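You operate a simulated robot arm through the tools that you are given. There is no shell and no other tool. Be economical: measure what you need, move in short steps, check, and stop when the job is done.

You run a simulated robot arm. Do the job below in one go: nothing can be reset, and whatever is moved stays where it is left.

Task
Brush grease on the middle of the clamped plate, then lay the plate in the grey tray.
Fine: brush back in its pot, lid back on the yellow can, fixture lever left open. Set down upright: small brush. A coat counts when it lies all over at full strength: go over it till it gets no stronger.
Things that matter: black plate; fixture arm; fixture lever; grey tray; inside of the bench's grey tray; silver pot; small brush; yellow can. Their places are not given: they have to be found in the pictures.

Only the result counts: the job must be done as asked and must still hold three seconds after the hand-in. Knocking over, shifting, dropping, spilling or breaking anything else fails it. Lids that push on must go on centred and level and be pressed home; caps that screw on are set level and turned clockwise until they are tight.

Robot
A 7-joint arm with a two-finger parallel gripper, fixed in place. Base frame: the origin is at the foot of the arm, x ahead of it, y to its left, z up; the work surface is at about z = 0. Readings come in m, degrees, newtons and seconds.
With the tool pointing down near the work surface it reaches from about 0.24 to 0.62 m from the base axis. Its first joint turns from -66.0 to 66.0 degrees. Payload 2.6 kg.
The tool frame sits at the grasp point between the pads (the TCP): z along the fingers, y along the line on which they close. The tips reach 0.03 m beyond it. Largest opening 0.094 m; finger width 0.028, thickness 0.01; the body of the gripper, 0.05 by 0.096 m, starts 0.055 m behind the TCP.
Orientation is told as [roll, pitch, yaw] about the base's x, y, z axes, in that order, counted from this pose: with the fingers straight down and closing along the base's y, the tool's x points along the base's -x, its y along +y and its z along -z.

Tools
- The arm moves only by the tool arm_command. Its argument "commands" is a list of rows, each a list of 3 entries, a list of its own where there are three numbers: the turn, a rotation vector about the tool's x, y, z in units of 4 degrees (1.0 is 4 degrees), then the shift along the tool's x, y, z in units of 20 mm (1.0 is 20 mm), then the opening, from 0 (shut) to 1 (fully open). In form: [[[ax, ay, az], [tx, ty, tz], grip], ...]. A call has 1 to 20 rows; each row shifts and turns the commanded pose from where the row before left it, along the tool's axes as they then stand. A call with a number of a shift or a turn outside -1 to 1 is refused whole. Rows are played at 5 a second. More than 0.05 m and 8.6 degrees between two rows, or a gripper value outside its range, and nothing of the call is played. Where a pose cannot be reached the arm comes as near as it can. A force on the tool above 40 N (or 10 N above the force at the start of the call, whichever is more), or a blocked arm, ends the call early, and 0.2 s more pass. Each finger travels about 0.072 m/s and halts on what it meets, pressing with about 36 N; the grip force reading is that of the motor and also rises with nothing between the fingers. The clock runs only during rows and for 0.2 s after the last one: add rows that do not move to give the fingers time. It gives the time, the measured TCP pose, the force on the tool (base axes), the opening and the grip force at its end, in the units of the frame above (readings bear some noise), with the torque about the TCP (base axes, N m) and any sound that the robot's microphone picked up.
- Cameras (640 x 400 px; columns grow to the right, rows downward): "scene" is fixed at [0.0524, 0.4489, 0.5661]; the picture's right is [-0.58, -0.81, 0.00], its down [-0.45, 0.32, -0.84] and it looks along [0.68, -0.49, -0.55] (base axes); focal length 276 px, centre (320, 200). "wrist" rides on the gripper at [0.076, 0.014, -0.102] in the tool frame; the picture's right is [-0.18, 0.98, 0.00], its down [-0.75, -0.14, -0.64] and it looks along [-0.63, -0.12, 0.77] (tool axes); focal length 243 px, centre (320, 200).
- camera(camera): a new picture of that camera. The clock stands still meanwhile.
- point_at(camera, pixels): for up to 12 pixels [column, row] of the newest picture of that camera ("zoom" is the newest enlarged one), the place [x, y, z] in the base frame of the surface seen there, good to about 0.002 m. The clock stands still meanwhile.
- inspect(camera, box): a new picture of the part [left, top, right, bottom] of that camera's present view, enlarged. The clock stands still meanwhile.
- close_job(): hands the job in; it is judged then, once.

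Keep the steps short. Do not move on a guess: measure, check each grasp and each placing, and mend mistakes. In all there are 80 turns and 46 pictures (those below and enlarged ones count). Leave the gripper open and the arm clear of the work at the hand-in unless told otherwise, and finish with a single line.

The tools are called after "Emit:" by a JSON object that holds its "name" and its "arguments". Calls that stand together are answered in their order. arm_command: Moves the arm, as the interface text tells. Its arguments: {"type":"object","properties":{"commands":{"type":"array","items":{"type":"array"}}},"required":["commands"]} The other tools are called the same way: camera (camera) takes a picture; point_at (camera, pixels) gives the place of the surface under pixels of a picture; inspect (camera, box) takes an enlarged picture of a part of a camera's view; close_job () hands the job in.

At the start:

```text
clock: 0.0
position: [0.358, -0.0478, 0.4099]
orientation: [0.0, 0.0, 0.0]
ft_force: [0.4, -0.3, 0.2]
wrist_torque: [0.01, 0.03, 0.01]
finger_gap: 0.094
finger_force: 0.1
```

scene: 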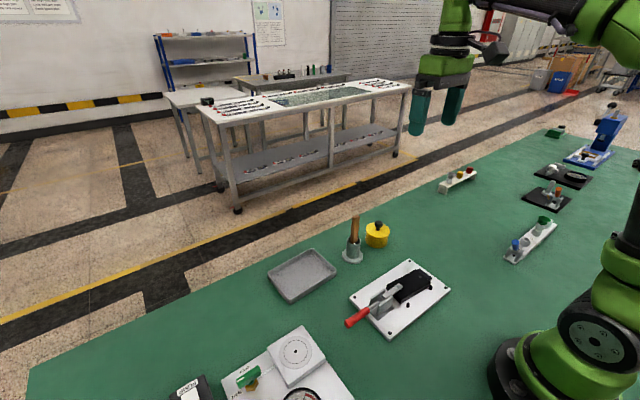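
wrist: 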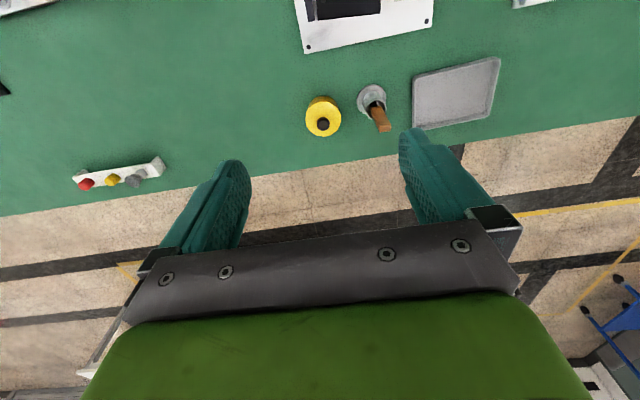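

I see the fixture around (400,297), the tray (300,275), the brush pot (353,250) and the yellow can (377,234). I'll enlarge that area first.

Emit:
{"name": "inspect", "arguments": {"camera": "scene", "box": [330, 245, 460, 345]}}

Emit:
{"name": "inspect", "arguments": {"camera": "scene", "box": [260, 205, 400, 305]}}

```text
4.00 times, centred on (395, 295) of scene
```

zoom: 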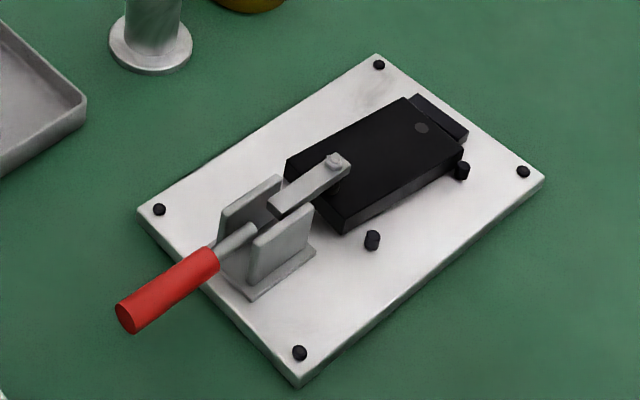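

```text
4.00 times, centred on (330, 255) of scene
```

zoom: 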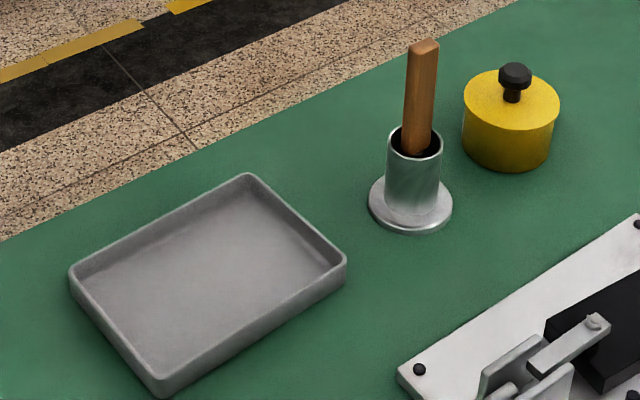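

Next I measure the tray, pot, brush and can in the enlarged view, and the fixture in the scene view.

Emit:
{"name": "point_at", "arguments": {"camera": "zoom", "pixels": [[424, 44], [418, 140], [392, 150], [440, 150], [515, 70], [514, 78], [480, 88], [545, 92], [505, 165], [215, 250], [248, 176], [345, 255]]}}

Emit:
{"name": "point_at", "arguments": {"camera": "scene", "pixels": [[364, 318], [350, 322], [381, 308], [413, 285], [402, 278], [432, 272], [416, 303], [402, 292], [388, 287], [433, 281], [430, 283], [423, 306]]}}

Emit:
{"name": "point_at", "arguments": {"camera": "scene", "pixels": [[162, 285], [280, 301], [335, 271], [301, 250], [268, 273], [350, 260], [376, 223], [378, 229], [424, 259], [461, 288], [404, 336], [366, 299]]}}

```text
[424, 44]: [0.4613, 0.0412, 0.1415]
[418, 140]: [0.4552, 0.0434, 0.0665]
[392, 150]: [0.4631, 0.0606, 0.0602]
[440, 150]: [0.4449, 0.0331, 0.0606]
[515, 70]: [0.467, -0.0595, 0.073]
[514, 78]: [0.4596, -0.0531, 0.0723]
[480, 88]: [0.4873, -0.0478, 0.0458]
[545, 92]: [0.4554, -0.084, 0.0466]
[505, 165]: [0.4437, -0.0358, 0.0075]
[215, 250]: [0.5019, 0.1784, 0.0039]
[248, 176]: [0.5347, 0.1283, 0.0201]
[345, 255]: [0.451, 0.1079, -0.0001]
```

```text
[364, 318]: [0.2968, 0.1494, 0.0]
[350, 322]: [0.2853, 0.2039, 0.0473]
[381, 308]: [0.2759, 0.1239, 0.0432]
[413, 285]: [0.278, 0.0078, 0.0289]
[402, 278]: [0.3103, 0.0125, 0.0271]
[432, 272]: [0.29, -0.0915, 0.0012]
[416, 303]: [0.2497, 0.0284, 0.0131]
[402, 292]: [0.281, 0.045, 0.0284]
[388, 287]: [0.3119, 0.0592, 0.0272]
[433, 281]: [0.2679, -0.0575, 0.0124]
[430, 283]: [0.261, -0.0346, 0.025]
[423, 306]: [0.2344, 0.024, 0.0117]
```

```text
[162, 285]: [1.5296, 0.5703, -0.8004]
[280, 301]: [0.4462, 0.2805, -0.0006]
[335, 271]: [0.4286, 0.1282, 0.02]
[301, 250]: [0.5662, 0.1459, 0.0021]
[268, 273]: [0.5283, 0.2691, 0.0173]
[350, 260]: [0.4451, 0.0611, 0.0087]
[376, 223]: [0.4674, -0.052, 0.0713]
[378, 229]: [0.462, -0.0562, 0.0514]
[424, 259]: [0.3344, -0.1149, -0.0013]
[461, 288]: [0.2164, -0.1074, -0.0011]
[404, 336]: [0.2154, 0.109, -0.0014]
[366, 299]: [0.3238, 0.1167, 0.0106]
```

The can's knob is at about (0.463,-0.056,0.073), the plate top is at z≈0.028, and the lever handle runs along y from 0.12 to 0.20. I'll move above the can with the gripper open to see the lid more closely.

Emit:
{"name": "arm_command", "arguments": {"commands": [[[0, 0, 0], [-0.44, -0.034, 0.95], 1], [[0, 0, 0], [-0.44, -0.034, 0.95], 1], [[0, 0, 0], [-0.44, -0.034, 0.95], 1], [[0, 0, 0], [-0.44, -0.034, 0.95], 1], [[0, 0, 0], [-0.44, -0.034, 0.95], 1], [[0, 0, 0], [-0.44, -0.034, 0.95], 1], [[0, 0, 0], [-0.44, -0.034, 0.95], 1], [[0, 0, 0], [-0.44, -0.034, 0.95], 1], [[0, 0, 0], [-0.44, -0.034, 0.95], 1], [[0, 0, 0], [-0.44, -0.034, 0.95], 1], [[0, 0, 0], [-0.44, -0.034, 0.95], 1], [[0, 0, 0], [-0.44, -0.034, 0.95], 1]]}}

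Emit:
{"name": "camera", "arguments": {"camera": "wrist"}}

```text
clock: 2.6
position: [0.4644, -0.0543, 0.1826]
orientation: [0.1, 0.1, 0.1]
ft_force: [-0.1, 0.2, 0.2]
wrist_torque: [-0.03, -0.01, -0.02]
finger_gap: 0.0941
finger_force: 0.1
```

```text
41 pictures are left
```

wrist: 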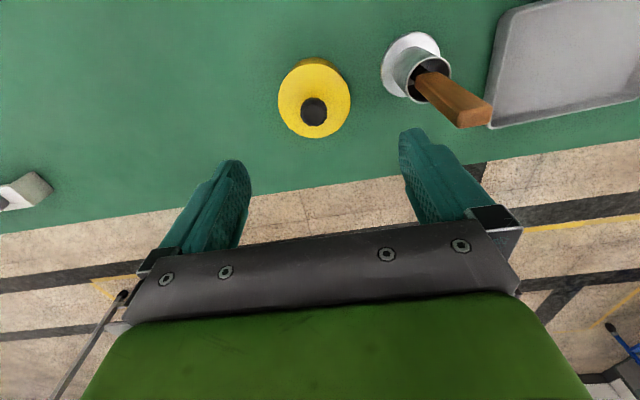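

Emit:
{"name": "point_at", "arguments": {"camera": "wrist", "pixels": [[314, 112], [301, 112], [327, 112], [314, 99], [314, 124], [281, 103], [349, 98], [315, 137], [318, 62], [414, 68], [448, 72], [480, 112]]}}

Emit:
{"name": "inspect", "arguments": {"camera": "wrist", "box": [250, 20, 500, 150]}}

```text
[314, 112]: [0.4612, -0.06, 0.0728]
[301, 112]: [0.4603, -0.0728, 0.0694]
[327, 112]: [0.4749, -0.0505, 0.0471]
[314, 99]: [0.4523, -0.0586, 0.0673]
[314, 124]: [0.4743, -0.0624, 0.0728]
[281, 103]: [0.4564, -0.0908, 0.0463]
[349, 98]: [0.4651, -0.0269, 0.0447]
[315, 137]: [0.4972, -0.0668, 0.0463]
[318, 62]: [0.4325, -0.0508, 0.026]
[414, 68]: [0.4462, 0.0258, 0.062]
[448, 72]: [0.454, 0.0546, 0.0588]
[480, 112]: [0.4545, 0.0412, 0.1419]
```

```text
2.56 times, centred on (375, 85) of wrist
```

zoom: 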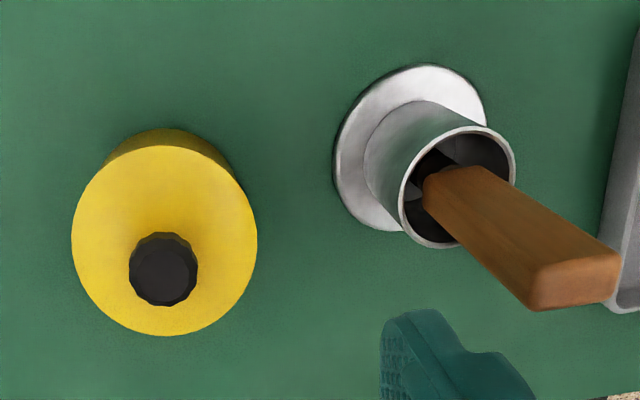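

The knob centre is (0.463,-0.060), about 24 mm across, top at z 0.073; the lid top is at 0.046. I'll go down to TCP z≈0.082 and grip the knob.

Emit:
{"name": "arm_command", "arguments": {"commands": [[[0, 0, 0], [0.07, -0.28, 0.9], 1], [[0, 0, 0], [0, 0, 1], 1], [[0, 0, 0], [0, 0, 1], 1], [[0, 0, 0], [0, 0, 1], 1], [[0, 0, 0], [0, 0, 0.7], 1], [[0, 0, 0], [0, 0, 0.4], 1], [[0, 0, 0], [0, 0, 0], 0], [[0, 0, 0], [0, 0, 0], 0], [[0, 0, 0], [0, 0, 0], 0], [[0, 0, 0], [0, 0, 0], 0]]}}

Emit:
{"name": "inspect", "arguments": {"camera": "scene", "box": [320, 180, 430, 260]}}

```text
clock: 4.8
position: [0.4627, -0.0611, 0.0811]
orientation: [0.0, 0.1, 0.1]
ft_force: [0.5, -0.3, 0.6]
wrist_torque: [-0.01, 0.03, 0.02]
finger_gap: 0.0222
finger_force: 36.0
heard: snap
```

```text
5.00 times, centred on (375, 220) of scene
```

zoom: 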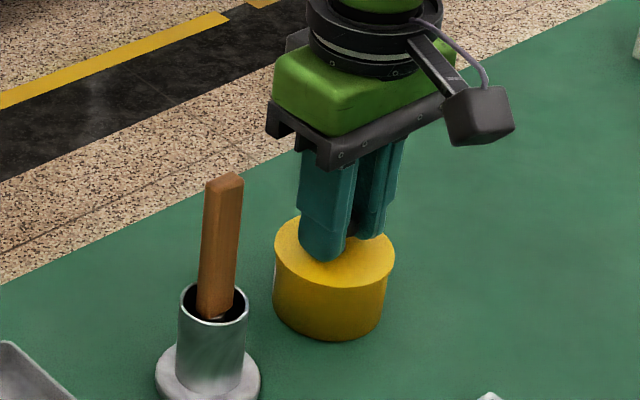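

The gripper holds the knob (gap 22 mm). I'll lift straight up.

Emit:
{"name": "arm_command", "arguments": {"commands": [[[0, 0, 0], [0, 0, -0.3], 0], [[0, 0, 0], [0, 0, -0.5], 0], [[0, 0, 0], [0, 0, -0.8], 0], [[0, 0, 0], [0, 0, -1], 0], [[0, 0, 0], [0, 0, -1], 0]]}}

Emit:
{"name": "camera", "arguments": {"camera": "scene"}}

```text
clock: 6.0
position: [0.4612, -0.0612, 0.1529]
orientation: [-0.1, 0.0, 0.0]
ft_force: [0.2, 0.0, -0.6]
wrist_torque: [-0.01, -0.01, -0.03]
finger_gap: 0.0223
finger_force: 36.0
```

```text
38 pictures are left
```

scene: 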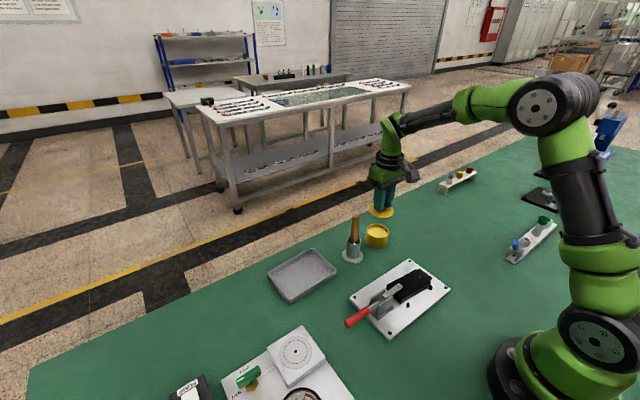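

The lid came off and the can is open. I'll inspect the can and the lid's thickness before setting it on the free bench at about (0.43,-0.17).

Emit:
{"name": "inspect", "arguments": {"camera": "scene", "box": [335, 180, 425, 260]}}

Emit:
{"name": "point_at", "arguments": {"camera": "scene", "pixels": [[409, 234], [441, 190], [452, 186]]}}

```text
5.00 times, centred on (380, 220) of scene
```

zoom: 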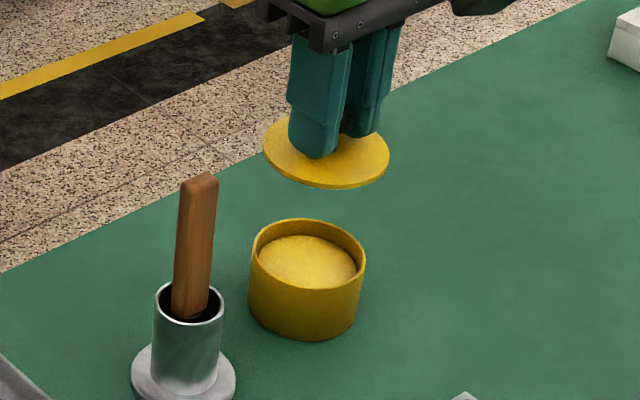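

```text
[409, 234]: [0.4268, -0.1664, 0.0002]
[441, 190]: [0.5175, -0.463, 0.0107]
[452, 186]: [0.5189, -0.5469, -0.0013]
```

The lid is a thin disc. I'll carry it to (0.43,-0.17) and lower to about z 0.05.

Emit:
{"name": "arm_command", "arguments": {"commands": [[[0, 0, 0], [0.26, -0.9, 0], 0], [[0, 0, 0], [0.26, -0.9, 0], 0], [[0, 0, 0], [0.26, -0.9, 0], 0], [[0, 0, 0], [0.26, -0.9, 0], 0], [[0, 0, 0], [0.26, -0.9, 0], 0], [[0, 0, 0], [0.26, -0.9, 0], 0], [[0, 0, 0], [0, 0, 1], 0], [[0, 0, 0], [0, 0, 1], 0], [[0, 0, 0], [0, 0, 1], 0], [[0, 0, 0], [0, 0, 1], 0], [[0, 0, 0], [0, 0, 0.8], 0], [[0, 0, 0], [0, 0, 0.2], 0]]}}

Emit:
{"name": "inspect", "arguments": {"camera": "scene", "box": [370, 195, 450, 255]}}

```text
clock: 8.6
position: [0.4313, -0.1684, 0.0529]
orientation: [0.0, 0.0, 0.0]
ft_force: [-0.2, 0.0, 0.6]
wrist_torque: [-0.01, 0.01, -0.02]
finger_gap: 0.0223
finger_force: 36.4
```

```text
6.67 times, centred on (410, 225) of scene
```

zoom: 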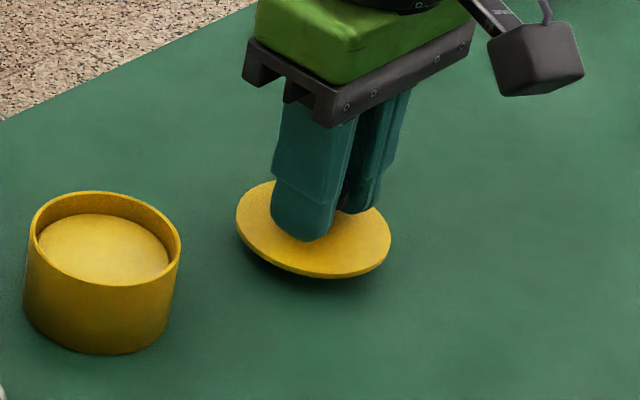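

The lid hangs just above the bench. I'll lower it by small steps and watch the force.

Emit:
{"name": "arm_command", "arguments": {"commands": [[[0, 0, 0], [0, 0, 0.15], 0], [[0, 0, 0], [0, 0, 0.15], 0], [[0, 0, 0], [0, 0, 0.15], 0]]}}

Emit:
{"name": "arm_command", "arguments": {"commands": [[[0, 0, 0], [0, 0, 0.1], 0]]}}

Emit:
{"name": "arm_command", "arguments": {"commands": [[[0, 0, 0], [0, 0, 0.1], 0]]}}

```text
clock: 9.4
position: [0.4297, -0.1683, 0.0458]
orientation: [0.1, 0.0, 0.0]
ft_force: [-0.4, 0.5, -0.7]
wrist_torque: [0.0, 0.02, -0.01]
finger_gap: 0.0225
finger_force: 35.8
```

```text
clock: 9.8
position: [0.4307, -0.1689, 0.0423]
orientation: [0.0, 0.0, 0.0]
ft_force: [-0.7, 0.5, 0.6]
wrist_torque: [-0.02, 0.02, 0.01]
finger_gap: 0.0224
finger_force: 35.6
```

```text
clock: 10.2
position: [0.4306, -0.169, 0.0432]
orientation: [0.0, 0.0, -0.1]
ft_force: [-10.6, 2.5, 20.9]
wrist_torque: [0.1, 0.4, 0.0]
finger_gap: 0.0226
finger_force: 35.7
```

Contact at z≈0.042 (force 21 N). I'll back off 1.5 mm, open, and rise.

Emit:
{"name": "arm_command", "arguments": {"commands": [[[0, 0, 0], [0, 0, -0.1], 0], [[0, 0, 0], [0, 0, 0], 0.35], [[0, 0, 0], [0, 0, 0], 0.5], [[0, 0, 0], [0, 0, 0], 0.5], [[0, 0, 0], [0, 0, -0.5], 0.5], [[0, 0, 0], [0, 0, -1], 1], [[0, 0, 0], [0, 0, -1], 1], [[0, 0, 0], [0, 0, -1], 1], [[0, 0, 0], [0, 0, -1], 1], [[0, 0, 0], [0, 0, -1], 1], [[0, 0, 0], [0, 0, -1], 1], [[0, 0, 0], [0, 0, -1], 1], [[0, 0, 0], [0, 0, -1], 1]]}}

Emit:
{"name": "camera", "arguments": {"camera": "wrist"}}

```text
clock: 13.0
position: [0.4321, -0.1678, 0.2124]
orientation: [0.0, 0.1, 0.0]
ft_force: [0.4, -0.6, 0.5]
wrist_torque: [-0.03, -0.04, 0.0]
finger_gap: 0.094
finger_force: 0.0
```

```text
35 pictures are left
```

wrist: 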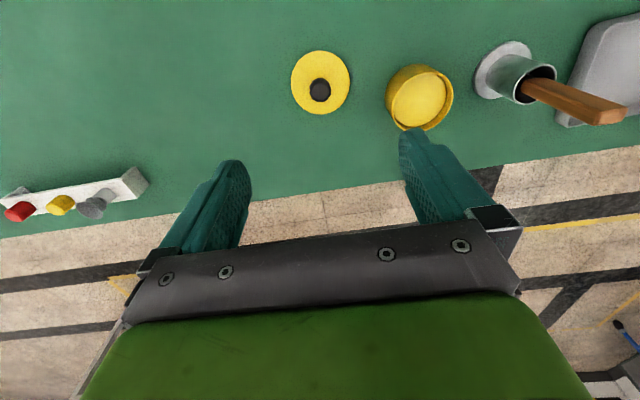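

Emit:
{"name": "inspect", "arguments": {"camera": "wrist", "box": [280, 20, 640, 150]}}

Emit:
{"name": "point_at", "arguments": {"camera": "wrist", "pixels": [[321, 89], [292, 83], [350, 80], [322, 114], [418, 98], [389, 105], [452, 93], [421, 129], [418, 68], [510, 77], [550, 75], [620, 112]]}}

```text
1.78 times, centred on (460, 85) of wrist
```

zoom: 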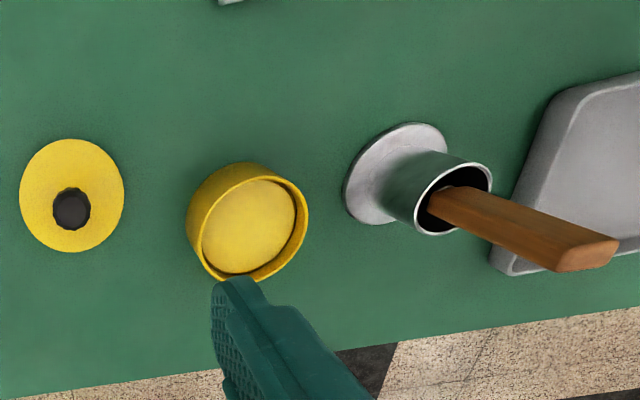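

```text
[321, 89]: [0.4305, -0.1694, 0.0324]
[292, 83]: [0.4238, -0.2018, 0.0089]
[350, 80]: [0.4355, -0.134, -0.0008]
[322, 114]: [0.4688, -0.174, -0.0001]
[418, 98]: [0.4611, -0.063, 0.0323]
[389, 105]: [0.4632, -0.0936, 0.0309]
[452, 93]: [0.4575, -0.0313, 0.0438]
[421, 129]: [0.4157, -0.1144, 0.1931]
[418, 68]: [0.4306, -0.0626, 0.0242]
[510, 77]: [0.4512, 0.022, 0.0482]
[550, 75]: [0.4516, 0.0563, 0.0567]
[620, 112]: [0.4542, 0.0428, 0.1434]
```

The lid sits flat. The grease surface is at z≈0.032 and the rim at 0.044. Next I move above the brush for a close look at the handle.

Emit:
{"name": "arm_command", "arguments": {"commands": [[[0, 0, 0], [-0.1, 0.9, -0.15], 1], [[0, 0, 0], [-0.1, 0.95, -0.15], 1], [[0, 0, 0], [-0.1, 0.95, -0.15], 1], [[0, 0, 0], [-0.1, 0.95, -0.15], 1], [[0, 0, 0], [-0.1, 0.95, -0.15], 1], [[0, 0, 0], [-0.1, 0.95, -0.15], 1], [[0, 0, 0], [-0.1, 0.95, -0.15], 1], [[0, 0, 0], [-0.1, 0.95, -0.15], 1], [[0, 0, 0], [-0.1, 0.95, -0.15], 1], [[0, 0, 0], [-0.1, 0.95, -0.15], 1], [[0, 0, 0], [-0.1, 0.95, -0.15], 1]]}}

Emit:
{"name": "inspect", "arguments": {"camera": "wrist", "box": [230, 50, 430, 175]}}

Emit:
{"name": "inspect", "arguments": {"camera": "scene", "box": [325, 200, 385, 270]}}

```text
clock: 15.4
position: [0.4536, 0.0396, 0.2463]
orientation: [0.0, -0.1, 0.1]
ft_force: [-0.4, -0.2, 0.4]
wrist_torque: [0.0, -0.01, -0.02]
finger_gap: 0.094
finger_force: 0.1
```

```text
3.20 times, centred on (330, 112) of wrist
```

zoom: 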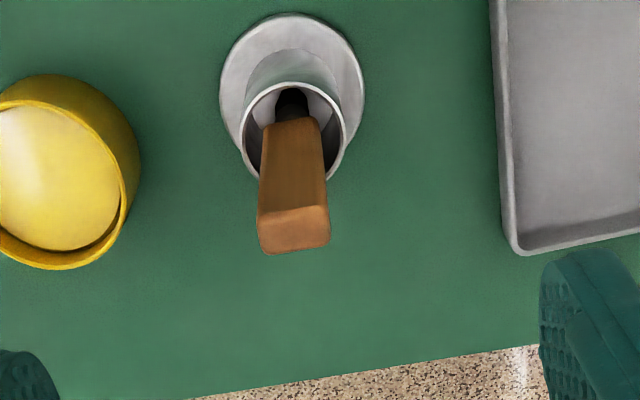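

```text
5.71 times, centred on (355, 235) of scene
```

zoom: 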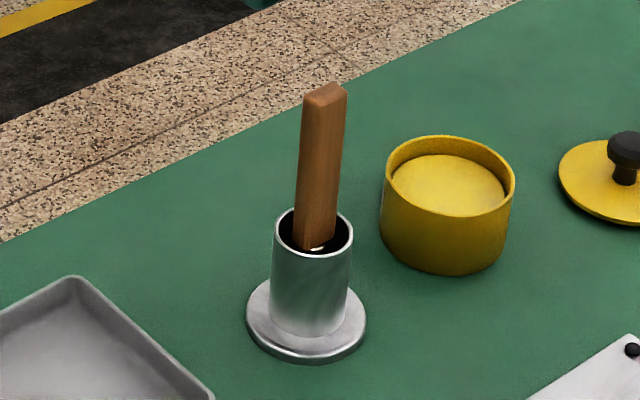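

I need precise points on the handle, so I'll take a plain wrist picture and measure it.

Emit:
{"name": "camera", "arguments": {"camera": "wrist"}}

Emit:
{"name": "point_at", "arguments": {"camera": "wrist", "pixels": [[313, 121], [330, 120], [322, 116], [313, 127], [331, 125], [314, 105], [330, 103], [316, 89], [328, 89], [307, 92], [335, 92], [318, 77]]}}

Emit:
{"name": "point_at", "arguments": {"camera": "zoom", "pixels": [[308, 98], [323, 102], [345, 93], [300, 235], [325, 240], [320, 90], [330, 85]]}}

```text
31 pictures are left
```

wrist: 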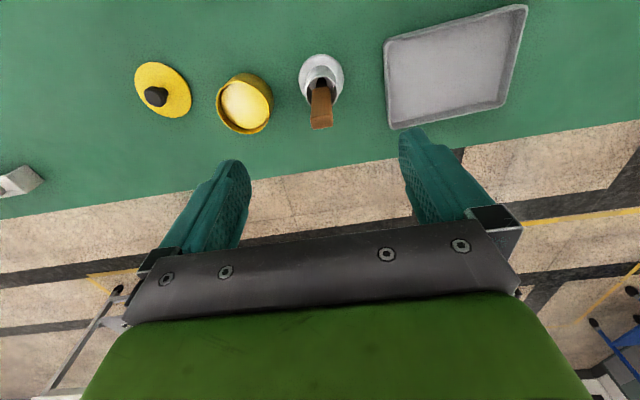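

```text
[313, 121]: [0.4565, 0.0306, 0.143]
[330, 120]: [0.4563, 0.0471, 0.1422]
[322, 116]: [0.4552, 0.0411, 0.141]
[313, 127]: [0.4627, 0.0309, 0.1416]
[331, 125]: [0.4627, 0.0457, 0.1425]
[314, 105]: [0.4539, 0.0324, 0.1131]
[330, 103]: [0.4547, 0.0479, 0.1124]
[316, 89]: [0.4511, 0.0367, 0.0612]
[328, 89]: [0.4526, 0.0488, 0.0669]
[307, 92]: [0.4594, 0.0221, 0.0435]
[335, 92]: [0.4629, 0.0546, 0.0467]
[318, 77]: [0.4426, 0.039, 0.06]
```

```text
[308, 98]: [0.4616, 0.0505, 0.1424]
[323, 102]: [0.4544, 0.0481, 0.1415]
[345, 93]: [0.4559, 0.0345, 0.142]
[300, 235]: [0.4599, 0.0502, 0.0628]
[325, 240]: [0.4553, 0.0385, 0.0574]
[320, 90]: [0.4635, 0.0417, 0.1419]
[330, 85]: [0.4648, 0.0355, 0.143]
```

The handle is about 17 mm wide in y, centred at (0.4595,0.0405), with its top at z 0.142. I'll descend to z≈0.113 and grip it.

Emit:
{"name": "arm_command", "arguments": {"commands": [[[0, 0, 0], [-0.3, 0.05, 0.8], 1], [[0, 0, 0], [0, 0, 1], 1], [[0, 0, 0], [0, 0, 1], 1], [[0, 0, 0], [0, 0, 1], 1], [[0, 0, 0], [0, 0, 1], 1], [[0, 0, 0], [0, 0, 1], 1], [[0, 0, 0], [0, 0, 0.86], 1], [[0, 0, 0], [0, 0, 0], 0.6], [[0, 0, 0], [0, 0, 0], 0.4], [[0, 0, 0], [0, 0, 0], 0], [[0, 0, 0], [0, 0, 0], 0], [[0, 0, 0], [0, 0, 0], 0]]}}

Emit:
{"name": "inspect", "arguments": {"camera": "scene", "box": [315, 180, 395, 270]}}

```text
clock: 18.0
position: [0.4585, 0.0378, 0.1129]
orientation: [0.0, 0.0, -0.1]
ft_force: [0.0, -0.2, 0.2]
wrist_torque: [0.02, -0.01, -0.02]
finger_gap: 0.019
finger_force: 35.7
```

```text
4.44 times, centred on (355, 225) of scene
```

zoom: 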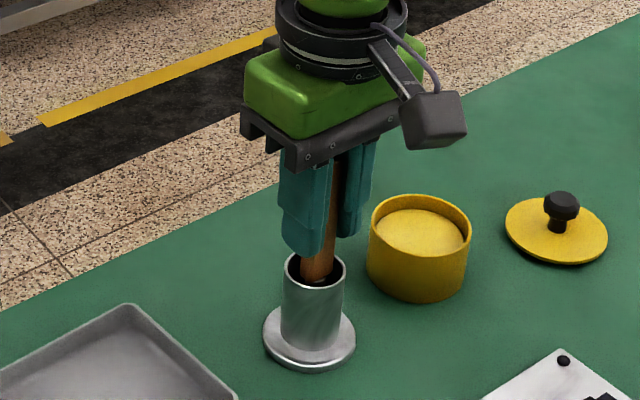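

Handle gripped (gap 19 mm). I'll lift straight up 0.12 m.

Emit:
{"name": "arm_command", "arguments": {"commands": [[[0, 0, 0], [0, 0, -0.3], 0], [[0, 0, 0], [0, 0, -0.6], 0], [[0, 0, 0], [0, 0, -1], 0], [[0, 0, 0], [0, 0, -1], 0], [[0, 0, 0], [0, 0, -1], 0], [[0, 0, 0], [0, 0, -1], 0], [[0, 0, 0], [0, 0, -1], 0]]}}

Emit:
{"name": "camera", "arguments": {"camera": "scene"}}

Emit:
{"name": "inspect", "arguments": {"camera": "scene", "box": [315, 150, 415, 270]}}

```text
clock: 19.6
position: [0.4586, 0.0383, 0.2309]
orientation: [0.0, 0.0, -0.1]
ft_force: [0.0, -0.1, -0.3]
wrist_torque: [0.01, -0.02, -0.02]
finger_gap: 0.019
finger_force: 36.1
```

```text
29 pictures are left
```

scene: 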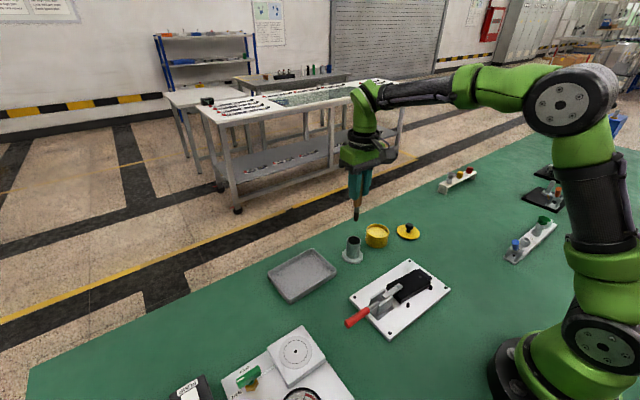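

```text
3.33 times, centred on (365, 210) of scene
```

zoom: 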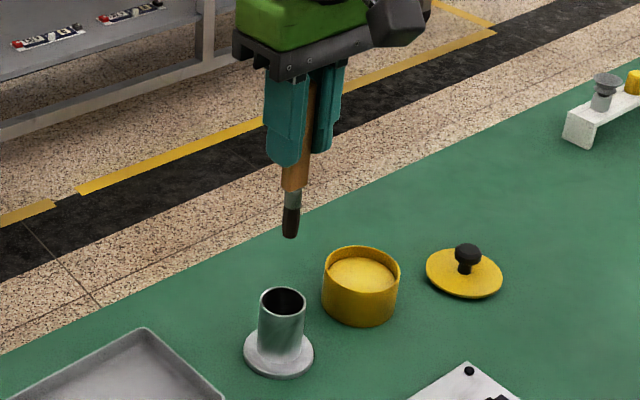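

I measure the bristle tip and the clear pot.

Emit:
{"name": "point_at", "arguments": {"camera": "zoom", "pixels": [[290, 236], [290, 232], [290, 212], [291, 200], [297, 175], [284, 232], [297, 232], [264, 297], [305, 295], [283, 288], [283, 312]]}}

```text
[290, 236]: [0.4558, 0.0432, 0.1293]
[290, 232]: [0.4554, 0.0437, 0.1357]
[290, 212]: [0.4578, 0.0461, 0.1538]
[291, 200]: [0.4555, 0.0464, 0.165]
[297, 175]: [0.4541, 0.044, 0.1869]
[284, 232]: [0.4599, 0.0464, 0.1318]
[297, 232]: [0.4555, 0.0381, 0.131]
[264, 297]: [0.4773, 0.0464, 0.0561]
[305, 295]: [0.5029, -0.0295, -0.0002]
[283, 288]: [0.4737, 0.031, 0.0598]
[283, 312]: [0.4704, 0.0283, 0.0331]
```

The bristle tip is about 0.102 m below the TCP and 3 mm to +y. I'll move over the can and dip about 8 mm below the grease surface.

Emit:
{"name": "arm_command", "arguments": {"commands": [[[0, 0, 0], [-0.04, -0.85, 0], 0], [[0, 0, 0], [-0.04, -0.85, 0], 0], [[0, 0, 0], [-0.04, -0.85, 0], 0], [[0, 0, 0], [-0.04, -0.85, 0], 0], [[0, 0, 0], [-0.04, -0.85, 0], 0], [[0, 0, 0], [-0.04, -0.85, 0], 0], [[0, 0, 0], [0, 0, 0], 0], [[0, 0, 0], [0, 0, 1], 0], [[0, 0, 0], [0, 0, 1], 0], [[0, 0, 0], [0, 0, 1], 0], [[0, 0, 0], [0, 0, 1], 0], [[0, 0, 0], [0, 0, 0.5], 0], [[0, 0, 0], [0, 0, 0.4], 0], [[0, 0, 0], [0, 0, 0.3], 0], [[0, 0, 0], [0, 0, 0], 0]]}}

Emit:
{"name": "inspect", "arguments": {"camera": "scene", "box": [335, 180, 415, 260]}}

```text
clock: 22.8
position: [0.4655, -0.0633, 0.1286]
orientation: [-0.1, -0.5, 0.1]
ft_force: [4.9, -1.8, 25.7]
wrist_torque: [-0.13, -0.41, -0.01]
finger_gap: 0.0192
finger_force: 36.1
```

```text
5.00 times, centred on (375, 220) of scene
```

zoom: 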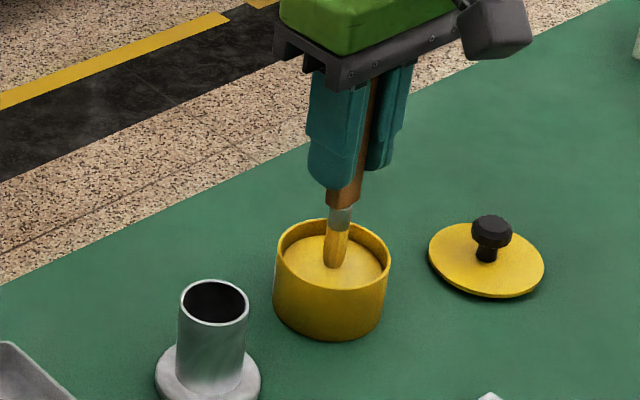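

The grease surface is firm (25 N) and the bristles are now yellow, so the brush is loaded. I'll raise it and check.

Emit:
{"name": "arm_command", "arguments": {"commands": [[[0, 0, 0], [0, 0, -0.4], 0], [[0, 0, 0], [0, 0, -0.8], 0], [[0, 0, 0], [0, 0, -1], 0], [[0, 0, 0], [0, 0, -1], 0], [[0, 0, 0], [0, 0, -1], 0], [[0, 0, 0], [0, 0, -0.8], 0]]}}

Emit:
{"name": "inspect", "arguments": {"camera": "scene", "box": [335, 150, 435, 250]}}

Emit:
{"name": "inspect", "arguments": {"camera": "wrist", "box": [220, 0, 420, 170]}}

```text
clock: 24.2
position: [0.4636, -0.0621, 0.2269]
orientation: [0.0, -0.1, 0.1]
ft_force: [-0.2, 0.0, 0.3]
wrist_torque: [0.02, -0.01, 0.01]
finger_gap: 0.019
finger_force: 35.8
```

```text
4.00 times, centred on (385, 200) of scene
```

zoom: 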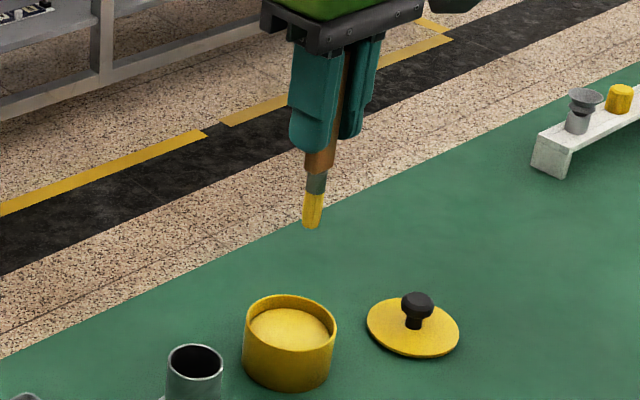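

```text
2.35 times, centred on (320, 85) of wrist
```

zoom: 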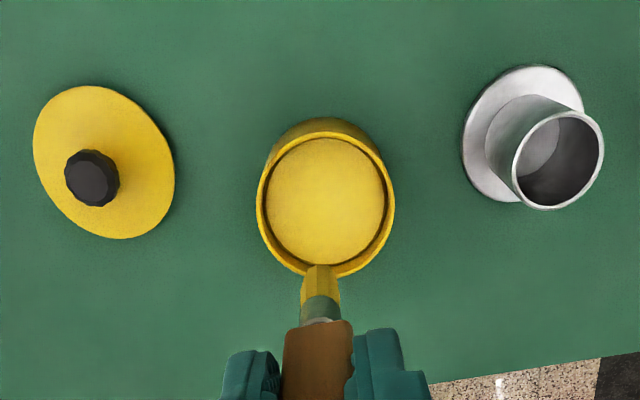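

The brush is loaded. I'll measure the tip in this wrist zoom and the fixture in the scene view.

Emit:
{"name": "point_at", "arguments": {"camera": "zoom", "pixels": [[310, 268], [333, 268], [321, 270], [320, 280], [320, 310], [320, 330]]}}

Emit:
{"name": "inspect", "arguments": {"camera": "scene", "box": [340, 255, 450, 335]}}

Emit:
{"name": "point_at", "arguments": {"camera": "zoom", "pixels": [[221, 208], [377, 108], [435, 155], [290, 265], [282, 190], [333, 155], [310, 130], [318, 215], [380, 170], [368, 117], [350, 165], [255, 215]]}}

```text
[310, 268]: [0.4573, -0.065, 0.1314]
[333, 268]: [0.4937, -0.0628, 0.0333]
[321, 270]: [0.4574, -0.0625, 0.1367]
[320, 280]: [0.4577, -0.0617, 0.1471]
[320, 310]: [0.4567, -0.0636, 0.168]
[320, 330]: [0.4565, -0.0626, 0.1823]
```

```text
5.00 times, centred on (395, 295) of scene
```

zoom: 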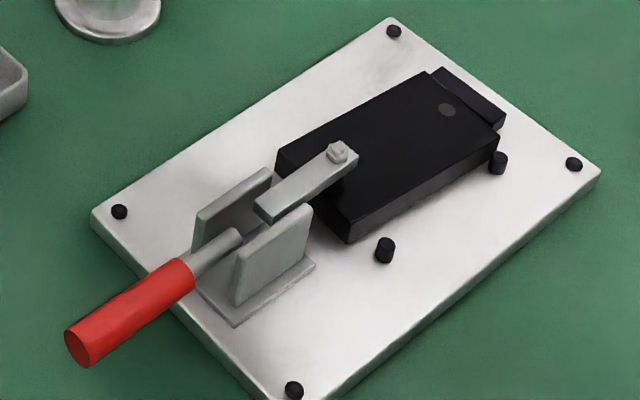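

```text
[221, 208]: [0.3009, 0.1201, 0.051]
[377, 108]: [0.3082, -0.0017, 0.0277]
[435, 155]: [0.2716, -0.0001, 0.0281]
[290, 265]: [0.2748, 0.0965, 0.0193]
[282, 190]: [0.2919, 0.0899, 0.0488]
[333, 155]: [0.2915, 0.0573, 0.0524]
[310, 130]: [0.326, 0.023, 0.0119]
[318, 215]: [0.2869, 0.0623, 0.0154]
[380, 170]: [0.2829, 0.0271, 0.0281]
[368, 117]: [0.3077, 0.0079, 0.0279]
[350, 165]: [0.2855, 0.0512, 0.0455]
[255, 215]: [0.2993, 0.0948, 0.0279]
```

Emit:
{"name": "point_at", "arguments": {"camera": "zoom", "pixels": [[280, 150], [349, 222], [494, 138], [428, 77], [349, 238], [447, 109], [337, 148], [355, 158], [385, 242], [499, 157], [472, 92], [440, 75]]}}

```text
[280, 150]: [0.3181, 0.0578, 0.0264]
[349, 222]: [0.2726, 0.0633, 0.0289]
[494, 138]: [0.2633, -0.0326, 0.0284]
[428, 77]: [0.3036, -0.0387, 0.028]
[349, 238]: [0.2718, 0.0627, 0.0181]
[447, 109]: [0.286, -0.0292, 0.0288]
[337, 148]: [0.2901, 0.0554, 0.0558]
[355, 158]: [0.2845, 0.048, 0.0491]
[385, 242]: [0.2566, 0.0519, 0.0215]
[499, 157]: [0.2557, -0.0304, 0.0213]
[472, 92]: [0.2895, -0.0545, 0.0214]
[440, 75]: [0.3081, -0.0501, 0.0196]
```

The plate's top face is about 46 × 97 mm, centred near (0.290,0.012) at z 0.028, and the clamp tip covers y>0.045. I'll bring the brush over the centre and stop above it at TCP z≈0.14.

Emit:
{"name": "arm_command", "arguments": {"commands": [[[0, 0, 0], [0.88, 0.37, 0], 0], [[0, 0, 0], [0.88, 0.37, 0], 0], [[0, 0, 0], [0.88, 0.37, 0], 0], [[0, 0, 0], [0.88, 0.37, 0], 0], [[0, 0, 0], [0.88, 0.37, 0], 0], [[0, 0, 0], [0.88, 0.37, 0], 0], [[0, 0, 0], [0.88, 0.37, 0], 0], [[0, 0, 0], [0.88, 0.37, 0], 0], [[0, 0, 0], [0.88, 0.37, 0], 0], [[0, 0, 0], [0.75, 0.37, 0], 0], [[0, 0, 0], [0, 0, 0.9], 0], [[0, 0, 0], [0, 0, 1], 0], [[0, 0, 0], [0, 0, 1], 0], [[0, 0, 0], [0, 0, 1], 0], [[0, 0, 0], [0, 0, 0.4], 0], [[0, 0, 0], [0, 0, 0], 0]]}}

Emit:
{"name": "inspect", "arguments": {"camera": "scene", "box": [340, 235, 460, 335]}}

Emit:
{"name": "camera", "arguments": {"camera": "wrist"}}

```text
clock: 27.6
position: [0.2896, 0.0128, 0.1399]
orientation: [-0.1, 0.1, -0.1]
ft_force: [-0.6, -0.5, -0.1]
wrist_torque: [0.02, -0.02, 0.0]
finger_gap: 0.0187
finger_force: 35.8
```

```text
4.00 times, centred on (400, 285) of scene
```

zoom: 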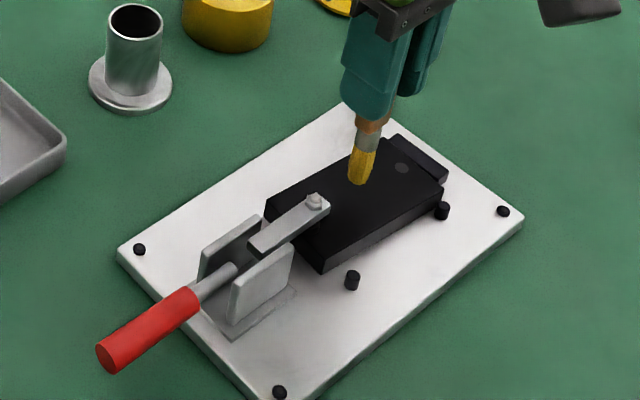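

```text
22 pictures are left
```

wrist: 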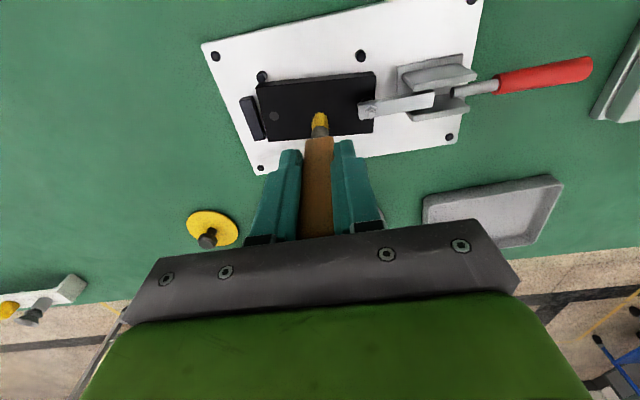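

Now I measure the plate corners and bristle tip in the wrist view.

Emit:
{"name": "point_at", "arguments": {"camera": "wrist", "pixels": [[261, 86], [373, 74], [372, 130], [269, 136], [318, 108], [319, 115], [325, 124], [312, 124], [274, 116], [366, 112], [250, 118], [360, 56]]}}

```text
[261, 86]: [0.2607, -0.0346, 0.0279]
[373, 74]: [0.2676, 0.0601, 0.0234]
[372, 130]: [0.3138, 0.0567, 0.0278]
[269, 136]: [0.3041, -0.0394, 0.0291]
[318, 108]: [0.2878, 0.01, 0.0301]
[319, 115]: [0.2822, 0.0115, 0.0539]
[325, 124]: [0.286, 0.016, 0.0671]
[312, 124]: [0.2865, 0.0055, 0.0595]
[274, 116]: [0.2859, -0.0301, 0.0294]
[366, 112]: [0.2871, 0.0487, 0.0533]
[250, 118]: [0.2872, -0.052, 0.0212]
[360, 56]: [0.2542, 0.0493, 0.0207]
```

The plate centre is ≈(0.288,0.011) and the tip is right over it. I'll lower to touch the plate gently.

Emit:
{"name": "arm_command", "arguments": {"commands": [[[0, 0, 0], [0, 0, 0.35], 0], [[0, 0, 0], [0, 0, 0.3], 0]]}}

Emit:
{"name": "arm_command", "arguments": {"commands": [[[0, 0, 0], [0, 0, 0.1], 0]]}}

```text
clock: 28.2
position: [0.2905, 0.0119, 0.129]
orientation: [0.0, -0.1, 0.1]
ft_force: [0.4, -0.1, -0.6]
wrist_torque: [0.03, 0.02, 0.03]
finger_gap: 0.0189
finger_force: 36.4
```

```text
clock: 28.6
position: [0.2908, 0.0129, 0.1254]
orientation: [0.0, 0.1, 0.0]
ft_force: [-0.1, -0.4, 0.7]
wrist_torque: [0.03, 0.02, 0.04]
finger_gap: 0.0192
finger_force: 35.9
```

Emit:
{"name": "arm_command", "arguments": {"commands": [[[0, 0, 0], [0, 0, 0.05], 0]]}}

Emit:
{"name": "arm_command", "arguments": {"commands": [[[0, 0, 0], [0, 0, 0.04], 0]]}}

```text
clock: 29.0
position: [0.2912, 0.0108, 0.1249]
orientation: [0.0, 0.0, 0.0]
ft_force: [-3.2, -1.9, 11.8]
wrist_torque: [-0.12, 0.34, 0.01]
finger_gap: 0.0189
finger_force: 35.9
```

```text
clock: 29.4
position: [0.2908, 0.0118, 0.1248]
orientation: [0.1, -0.2, 0.0]
ft_force: [-5.0, -1.0, 24.5]
wrist_torque: [-0.18, 0.48, 0.0]
finger_gap: 0.019
finger_force: 35.5
```

Contact is at about 12 N. I'll ease off slightly and stroke along y in parallel lanes around the middle.

Emit:
{"name": "arm_command", "arguments": {"commands": [[[0, 0, 0], [0, 0, -0.03], 0], [[0, 0, 0], [0, -0.4, 0], 0], [[0, 0, 0], [0, -0.4, 0], 0], [[0, 0, 0], [0, -0.4, 0], 0], [[0, 0, 0], [-0.5, 0, 0], 0], [[0, 0, 0], [0, 0.4, 0], 0], [[0, 0, 0], [0, 0.4, 0], 0], [[0, 0, 0], [0, 0.4, 0], 0], [[0, 0, 0], [0, 0.4, 0], 0], [[0, 0, 0], [0, 0.4, 0], 0], [[0, 0, 0], [0, 0.4, 0], 0], [[0, 0, 0], [0.35, 0, 0], 0], [[0, 0, 0], [0, -0.4, 0], 0], [[0, 0, 0], [0, -0.4, 0], 0], [[0, 0, 0], [0, -0.4, 0], 0], [[0, 0, 0], [0, -0.4, 0], 0], [[0, 0, 0], [0, -0.4, 0], 0], [[0, 0, 0], [0, -0.4, 0], 0]]}}

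Emit:
{"name": "inspect", "arguments": {"camera": "scene", "box": [360, 255, 440, 315]}}

```text
clock: 33.2
position: [0.2921, -0.0122, 0.1241]
orientation: [0.0, 0.1, 0.0]
ft_force: [-0.1, 2.0, 6.3]
wrist_torque: [0.24, 0.03, -0.01]
finger_gap: 0.0191
finger_force: 35.8
```

```text
6.67 times, centred on (400, 285) of scene
```

zoom: 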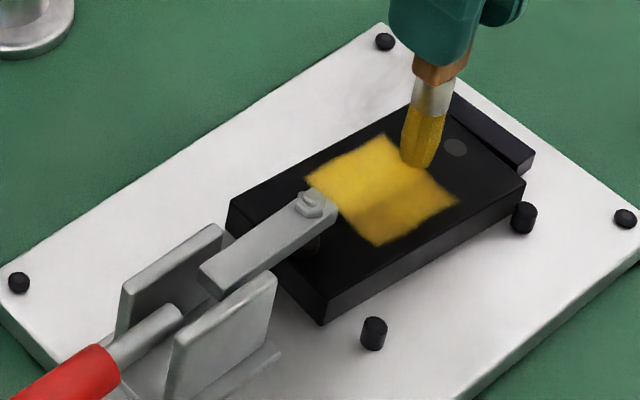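

A square yellow patch appears, weaker on its near (low x) side. I'll measure its corners.

Emit:
{"name": "point_at", "arguments": {"camera": "zoom", "pixels": [[308, 180], [384, 137], [456, 204], [378, 243], [382, 190]]}}

```text
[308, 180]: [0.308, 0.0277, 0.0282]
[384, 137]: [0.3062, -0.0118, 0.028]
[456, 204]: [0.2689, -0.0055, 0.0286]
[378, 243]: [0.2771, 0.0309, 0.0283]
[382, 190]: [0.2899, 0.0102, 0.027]
```

Emit:
{"name": "arm_command", "arguments": {"commands": [[[0, 0, 0], [0.35, 0, 0], 0], [[0, 0, 0], [0, 0.4, 0], 0], [[0, 0, 0], [0, 0.4, 0], 0], [[0, 0, 0], [0, 0.4, 0], 0], [[0, 0, 0], [0, 0.4, 0], 0], [[0, 0, 0], [0, 0.4, 0], 0], [[0, 0, 0], [0, 0.4, 0], 0], [[0, 0, 0], [0.35, 0, 0], 0], [[0, 0, 0], [0, -0.4, 0], 0], [[0, 0, 0], [0, -0.4, 0], 0], [[0, 0, 0], [0, -0.4, 0], 0], [[0, 0, 0], [0, -0.4, 0], 0], [[0, 0, 0], [0, -0.4, 0], 0], [[0, 0, 0], [0, -0.4, 0], 0], [[0, 0, 0], [0.35, 0, 0], 0], [[0, 0, 0], [0, 0.48, 0], 0], [[0, 0, 0], [0, 0.48, 0], 0], [[0, 0, 0], [0, 0.48, 0], 0], [[0, 0, 0], [0, 0.48, 0], 0], [[0, 0, 0], [0, 0.48, 0], 0]]}}

Emit:
{"name": "inspect", "arguments": {"camera": "scene", "box": [360, 255, 440, 315]}}

```text
clock: 37.4
position: [0.2721, 0.0357, 0.125]
orientation: [0.0, 0.1, 0.0]
ft_force: [-0.4, 0.3, 1.4]
wrist_torque: [-0.04, 0.03, -0.01]
finger_gap: 0.0188
finger_force: 35.6
```

```text
6.67 times, centred on (400, 285) of scene
```

zoom: 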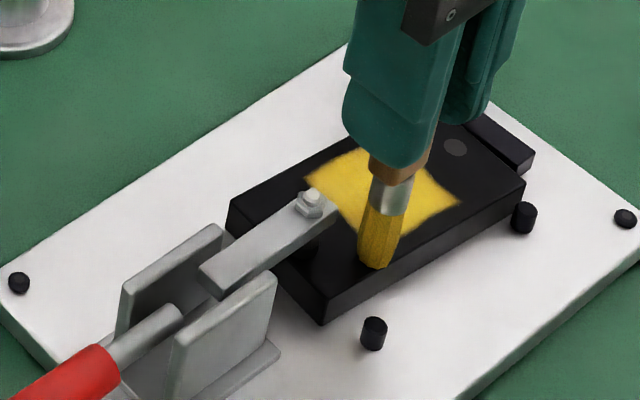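

Coverage is now nearly even. I'll press about 0.5 mm more and go over every lane again, ending on the far side.

Emit:
{"name": "arm_command", "arguments": {"commands": [[[0, 0, 0], [-0.1, 0, 0.03], 0], [[0, 0, 0], [0, -0.48, 0], 0], [[0, 0, 0], [0, -0.48, 0], 0], [[0, 0, 0], [0, -0.48, 0], 0], [[0, 0, 0], [0, -0.48, 0], 0], [[0, 0, 0], [0, -0.48, 0], 0], [[0, 0, 0], [-0.3, 0, 0], 0], [[0, 0, 0], [0, 0.48, 0], 0], [[0, 0, 0], [0, 0.48, 0], 0], [[0, 0, 0], [0, 0.48, 0], 0], [[0, 0, 0], [0, 0.48, 0], 0], [[0, 0, 0], [0, 0.48, 0], 0], [[0, 0, 0], [-0.3, 0, 0], 0], [[0, 0, 0], [0, -0.48, 0], 0], [[0, 0, 0], [0, -0.48, 0], 0], [[0, 0, 0], [0, -0.48, 0], 0], [[0, 0, 0], [0, -0.48, 0], 0], [[0, 0, 0], [0, -0.48, 0], 0]]}}

Emit:
{"name": "arm_command", "arguments": {"commands": [[[0, 0, 0], [-0.3, 0, 0], 0], [[0, 0, 0], [0, 0.48, 0], 0], [[0, 0, 0], [0, 0.48, 0], 0], [[0, 0, 0], [0, 0.48, 0], 0], [[0, 0, 0], [0, 0.48, 0], 0], [[0, 0, 0], [0, 0.48, 0], 0], [[0, 0, 0], [-0.3, 0, 0], 0], [[0, 0, 0], [0, -0.48, 0], 0], [[0, 0, 0], [0, -0.48, 0], 0], [[0, 0, 0], [0, -0.48, 0], 0], [[0, 0, 0], [0, -0.48, 0], 0], [[0, 0, 0], [0, -0.48, 0], 0], [[0, 0, 0], [-0.3, 0, 0], 0], [[0, 0, 0], [0, 0.48, 0], 0], [[0, 0, 0], [0, 0.48, 0], 0], [[0, 0, 0], [0, 0.48, 0], 0], [[0, 0, 0], [0, 0.48, 0], 0], [[0, 0, 0], [0, 0.48, 0], 0]]}}

Emit:
{"name": "inspect", "arguments": {"camera": "scene", "box": [360, 255, 440, 315]}}

```text
clock: 41.2
position: [0.2862, -0.0114, 0.1241]
orientation: [0.0, 0.0, 0.0]
ft_force: [0.2, 5.2, 14.6]
wrist_torque: [0.51, 0.04, -0.01]
finger_gap: 0.019
finger_force: 35.6
```

```text
clock: 45.0
position: [0.3037, 0.0347, 0.1235]
orientation: [-0.1, -0.1, 0.0]
ft_force: [0.6, -2.4, 4.4]
wrist_torque: [-0.15, -0.05, -0.02]
finger_gap: 0.019
finger_force: 36.1
```

```text
6.67 times, centred on (400, 285) of scene
```

zoom: 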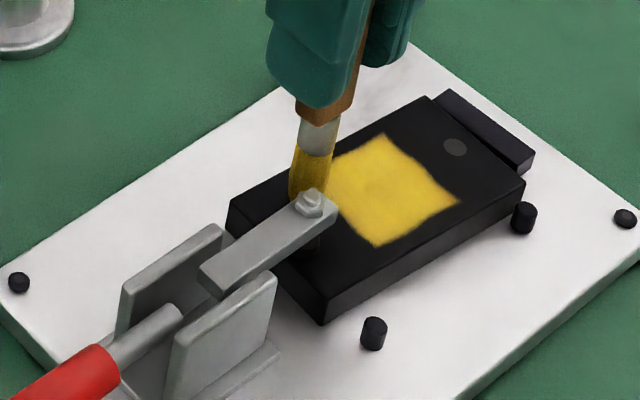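

The patch looks even. I'll do one more pass with cross strokes along x to see whether it gets any stronger.

Emit:
{"name": "arm_command", "arguments": {"commands": [[[0, 0, 0], [0.39, 0, 0], 0], [[0, 0, 0], [0.39, 0, 0], 0], [[0, 0, 0], [0.39, 0, 0], 0], [[0, 0, 0], [0.39, 0, 0], 0], [[0, 0, 0], [0, -0.35, 0], 0], [[0, 0, 0], [-0.39, 0, 0], 0], [[0, 0, 0], [-0.39, 0, 0], 0], [[0, 0, 0], [-0.39, 0, 0], 0], [[0, 0, 0], [-0.39, 0, 0], 0], [[0, 0, 0], [0, -0.35, 0], 0], [[0, 0, 0], [0.39, 0, 0], 0], [[0, 0, 0], [0.39, 0, 0], 0], [[0, 0, 0], [0.39, 0, 0], 0], [[0, 0, 0], [0.39, 0, 0], 0], [[0, 0, 0], [0, -0.35, 0], 0], [[0, 0, 0], [-0.39, 0, 0], 0], [[0, 0, 0], [-0.39, 0, 0], 0], [[0, 0, 0], [-0.39, 0, 0], 0], [[0, 0, 0], [-0.39, 0, 0], 0], [[0, 0, 0], [0, -0.35, 0], 0]]}}

Emit:
{"name": "arm_command", "arguments": {"commands": [[[0, 0, 0], [0.39, 0, 0], 0], [[0, 0, 0], [0.39, 0, 0], 0], [[0, 0, 0], [0.39, 0, 0], 0], [[0, 0, 0], [0.39, 0, 0], 0], [[0, 0, 0], [0, -0.35, 0], 0], [[0, 0, 0], [-0.39, 0, 0], 0], [[0, 0, 0], [-0.39, 0, 0], 0], [[0, 0, 0], [-0.39, 0, 0], 0], [[0, 0, 0], [-0.39, 0, 0], 0], [[0, 0, 0], [0, -0.35, 0], 0], [[0, 0, 0], [0.39, 0, 0], 0], [[0, 0, 0], [0.39, 0, 0], 0], [[0, 0, 0], [0.39, 0, 0], 0], [[0, 0, 0], [0.39, 0, 0], 0], [[0, 0, 0], [0, -0.25, 0], 0], [[0, 0, 0], [-0.39, 0, 0], 0], [[0, 0, 0], [-0.39, 0, 0], 0], [[0, 0, 0], [-0.39, 0, 0], 0], [[0, 0, 0], [-0.39, 0, 0], 0]]}}

Emit:
{"name": "arm_command", "arguments": {"commands": [[[0, 0, 0], [0, 0, -0.5], 0], [[0, 0, 0], [0, 0, -1], 0], [[0, 0, 0], [0, 0, -1], 0], [[0, 0, 0], [0, 0, -1], 0], [[0, 0, 0], [0, 0, -1], 0], [[0, 0, 0], [0, 0, -0.9], 0]]}}

Emit:
{"name": "inspect", "arguments": {"camera": "scene", "box": [360, 255, 440, 315]}}

```text
clock: 49.2
position: [0.3047, 0.0077, 0.1226]
orientation: [0.0, -0.1, 0.0]
ft_force: [-0.5, 0.0, 1.5]
wrist_torque: [0.02, -0.01, 0.0]
finger_gap: 0.019
finger_force: 35.8
```

```text
clock: 53.2
position: [0.3047, -0.0116, 0.1227]
orientation: [0.0, 0.0, 0.1]
ft_force: [-0.4, 0.1, 0.0]
wrist_torque: [0.02, -0.04, 0.0]
finger_gap: 0.0191
finger_force: 36.4
```

```text
clock: 54.6
position: [0.3055, -0.01, 0.2326]
orientation: [0.1, 0.0, 0.1]
ft_force: [-1.2, -0.3, -0.6]
wrist_torque: [-0.01, 0.01, -0.02]
finger_gap: 0.0191
finger_force: 36.4
```

```text
6.67 times, centred on (400, 285) of scene
```

zoom: 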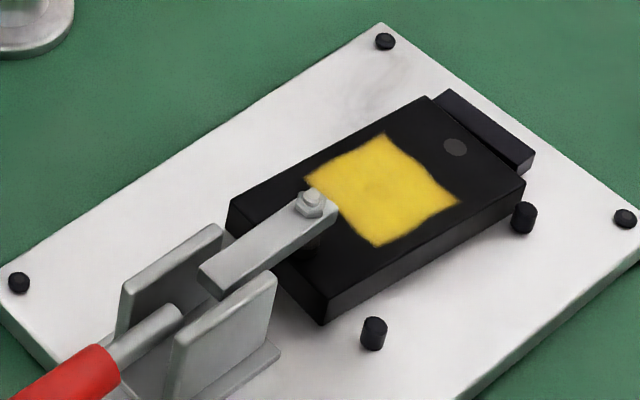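

The coat is even, but the force was near zero late in the last pass, so that pass may not have counted. I'll look at the brush itself.

Emit:
{"name": "inspect", "arguments": {"camera": "scene", "box": [360, 170, 460, 270]}}

Emit:
{"name": "point_at", "arguments": {"camera": "zoom", "pixels": [[200, 320], [210, 320], [220, 300]]}}

```text
4.00 times, centred on (410, 220) of scene
```

zoom: 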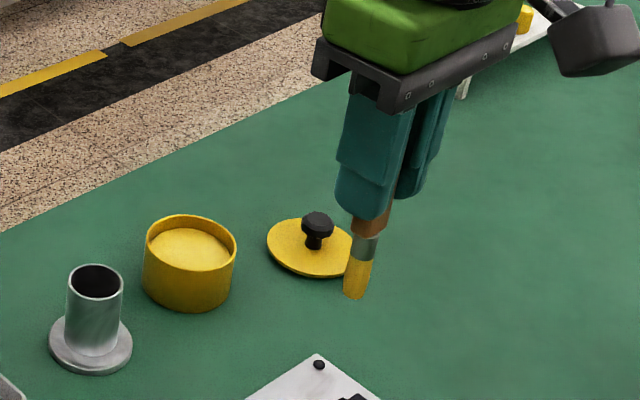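

```text
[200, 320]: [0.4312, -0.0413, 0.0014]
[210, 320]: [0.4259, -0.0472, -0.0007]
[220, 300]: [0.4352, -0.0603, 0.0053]
```

The bristles are still loaded. I'll measure the tip for an exact contact pass.

Emit:
{"name": "point_at", "arguments": {"camera": "zoom", "pixels": [[355, 296], [357, 290], [346, 294], [366, 296], [365, 240], [368, 222]]}}

```text
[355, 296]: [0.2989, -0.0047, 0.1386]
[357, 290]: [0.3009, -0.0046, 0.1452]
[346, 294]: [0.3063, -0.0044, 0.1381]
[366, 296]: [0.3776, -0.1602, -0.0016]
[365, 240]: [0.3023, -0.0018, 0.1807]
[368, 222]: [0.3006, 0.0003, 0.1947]
```

Emit:
{"name": "arm_command", "arguments": {"commands": [[[0, 0, 0], [0, 0, 1], 0], [[0, 0, 0], [0, 0, 1], 0], [[0, 0, 0], [0, 0, 1], 0], [[0, 0, 0], [0, 0, 1], 0], [[0, 0, 0], [0, 0, 1], 0], [[0, 0, 0], [0, 0, 0.4], 0], [[0, 0, 0], [0.1, 0, 0.03], 0]]}}

Emit:
{"name": "arm_command", "arguments": {"commands": [[[0, 0, 0], [0, 0, 0.04], 0]]}}

```text
clock: 56.2
position: [0.3021, -0.011, 0.1237]
orientation: [-0.1, 0.0, 0.0]
ft_force: [-1.0, 0.1, 0.4]
wrist_torque: [0.01, 0.0, 0.0]
finger_gap: 0.019
finger_force: 36.1
```

```text
clock: 56.6
position: [0.3019, -0.0102, 0.1226]
orientation: [0.0, -0.1, 0.0]
ft_force: [-1.3, 0.2, 7.7]
wrist_torque: [0.07, 0.14, -0.01]
finger_gap: 0.019
finger_force: 35.6
```

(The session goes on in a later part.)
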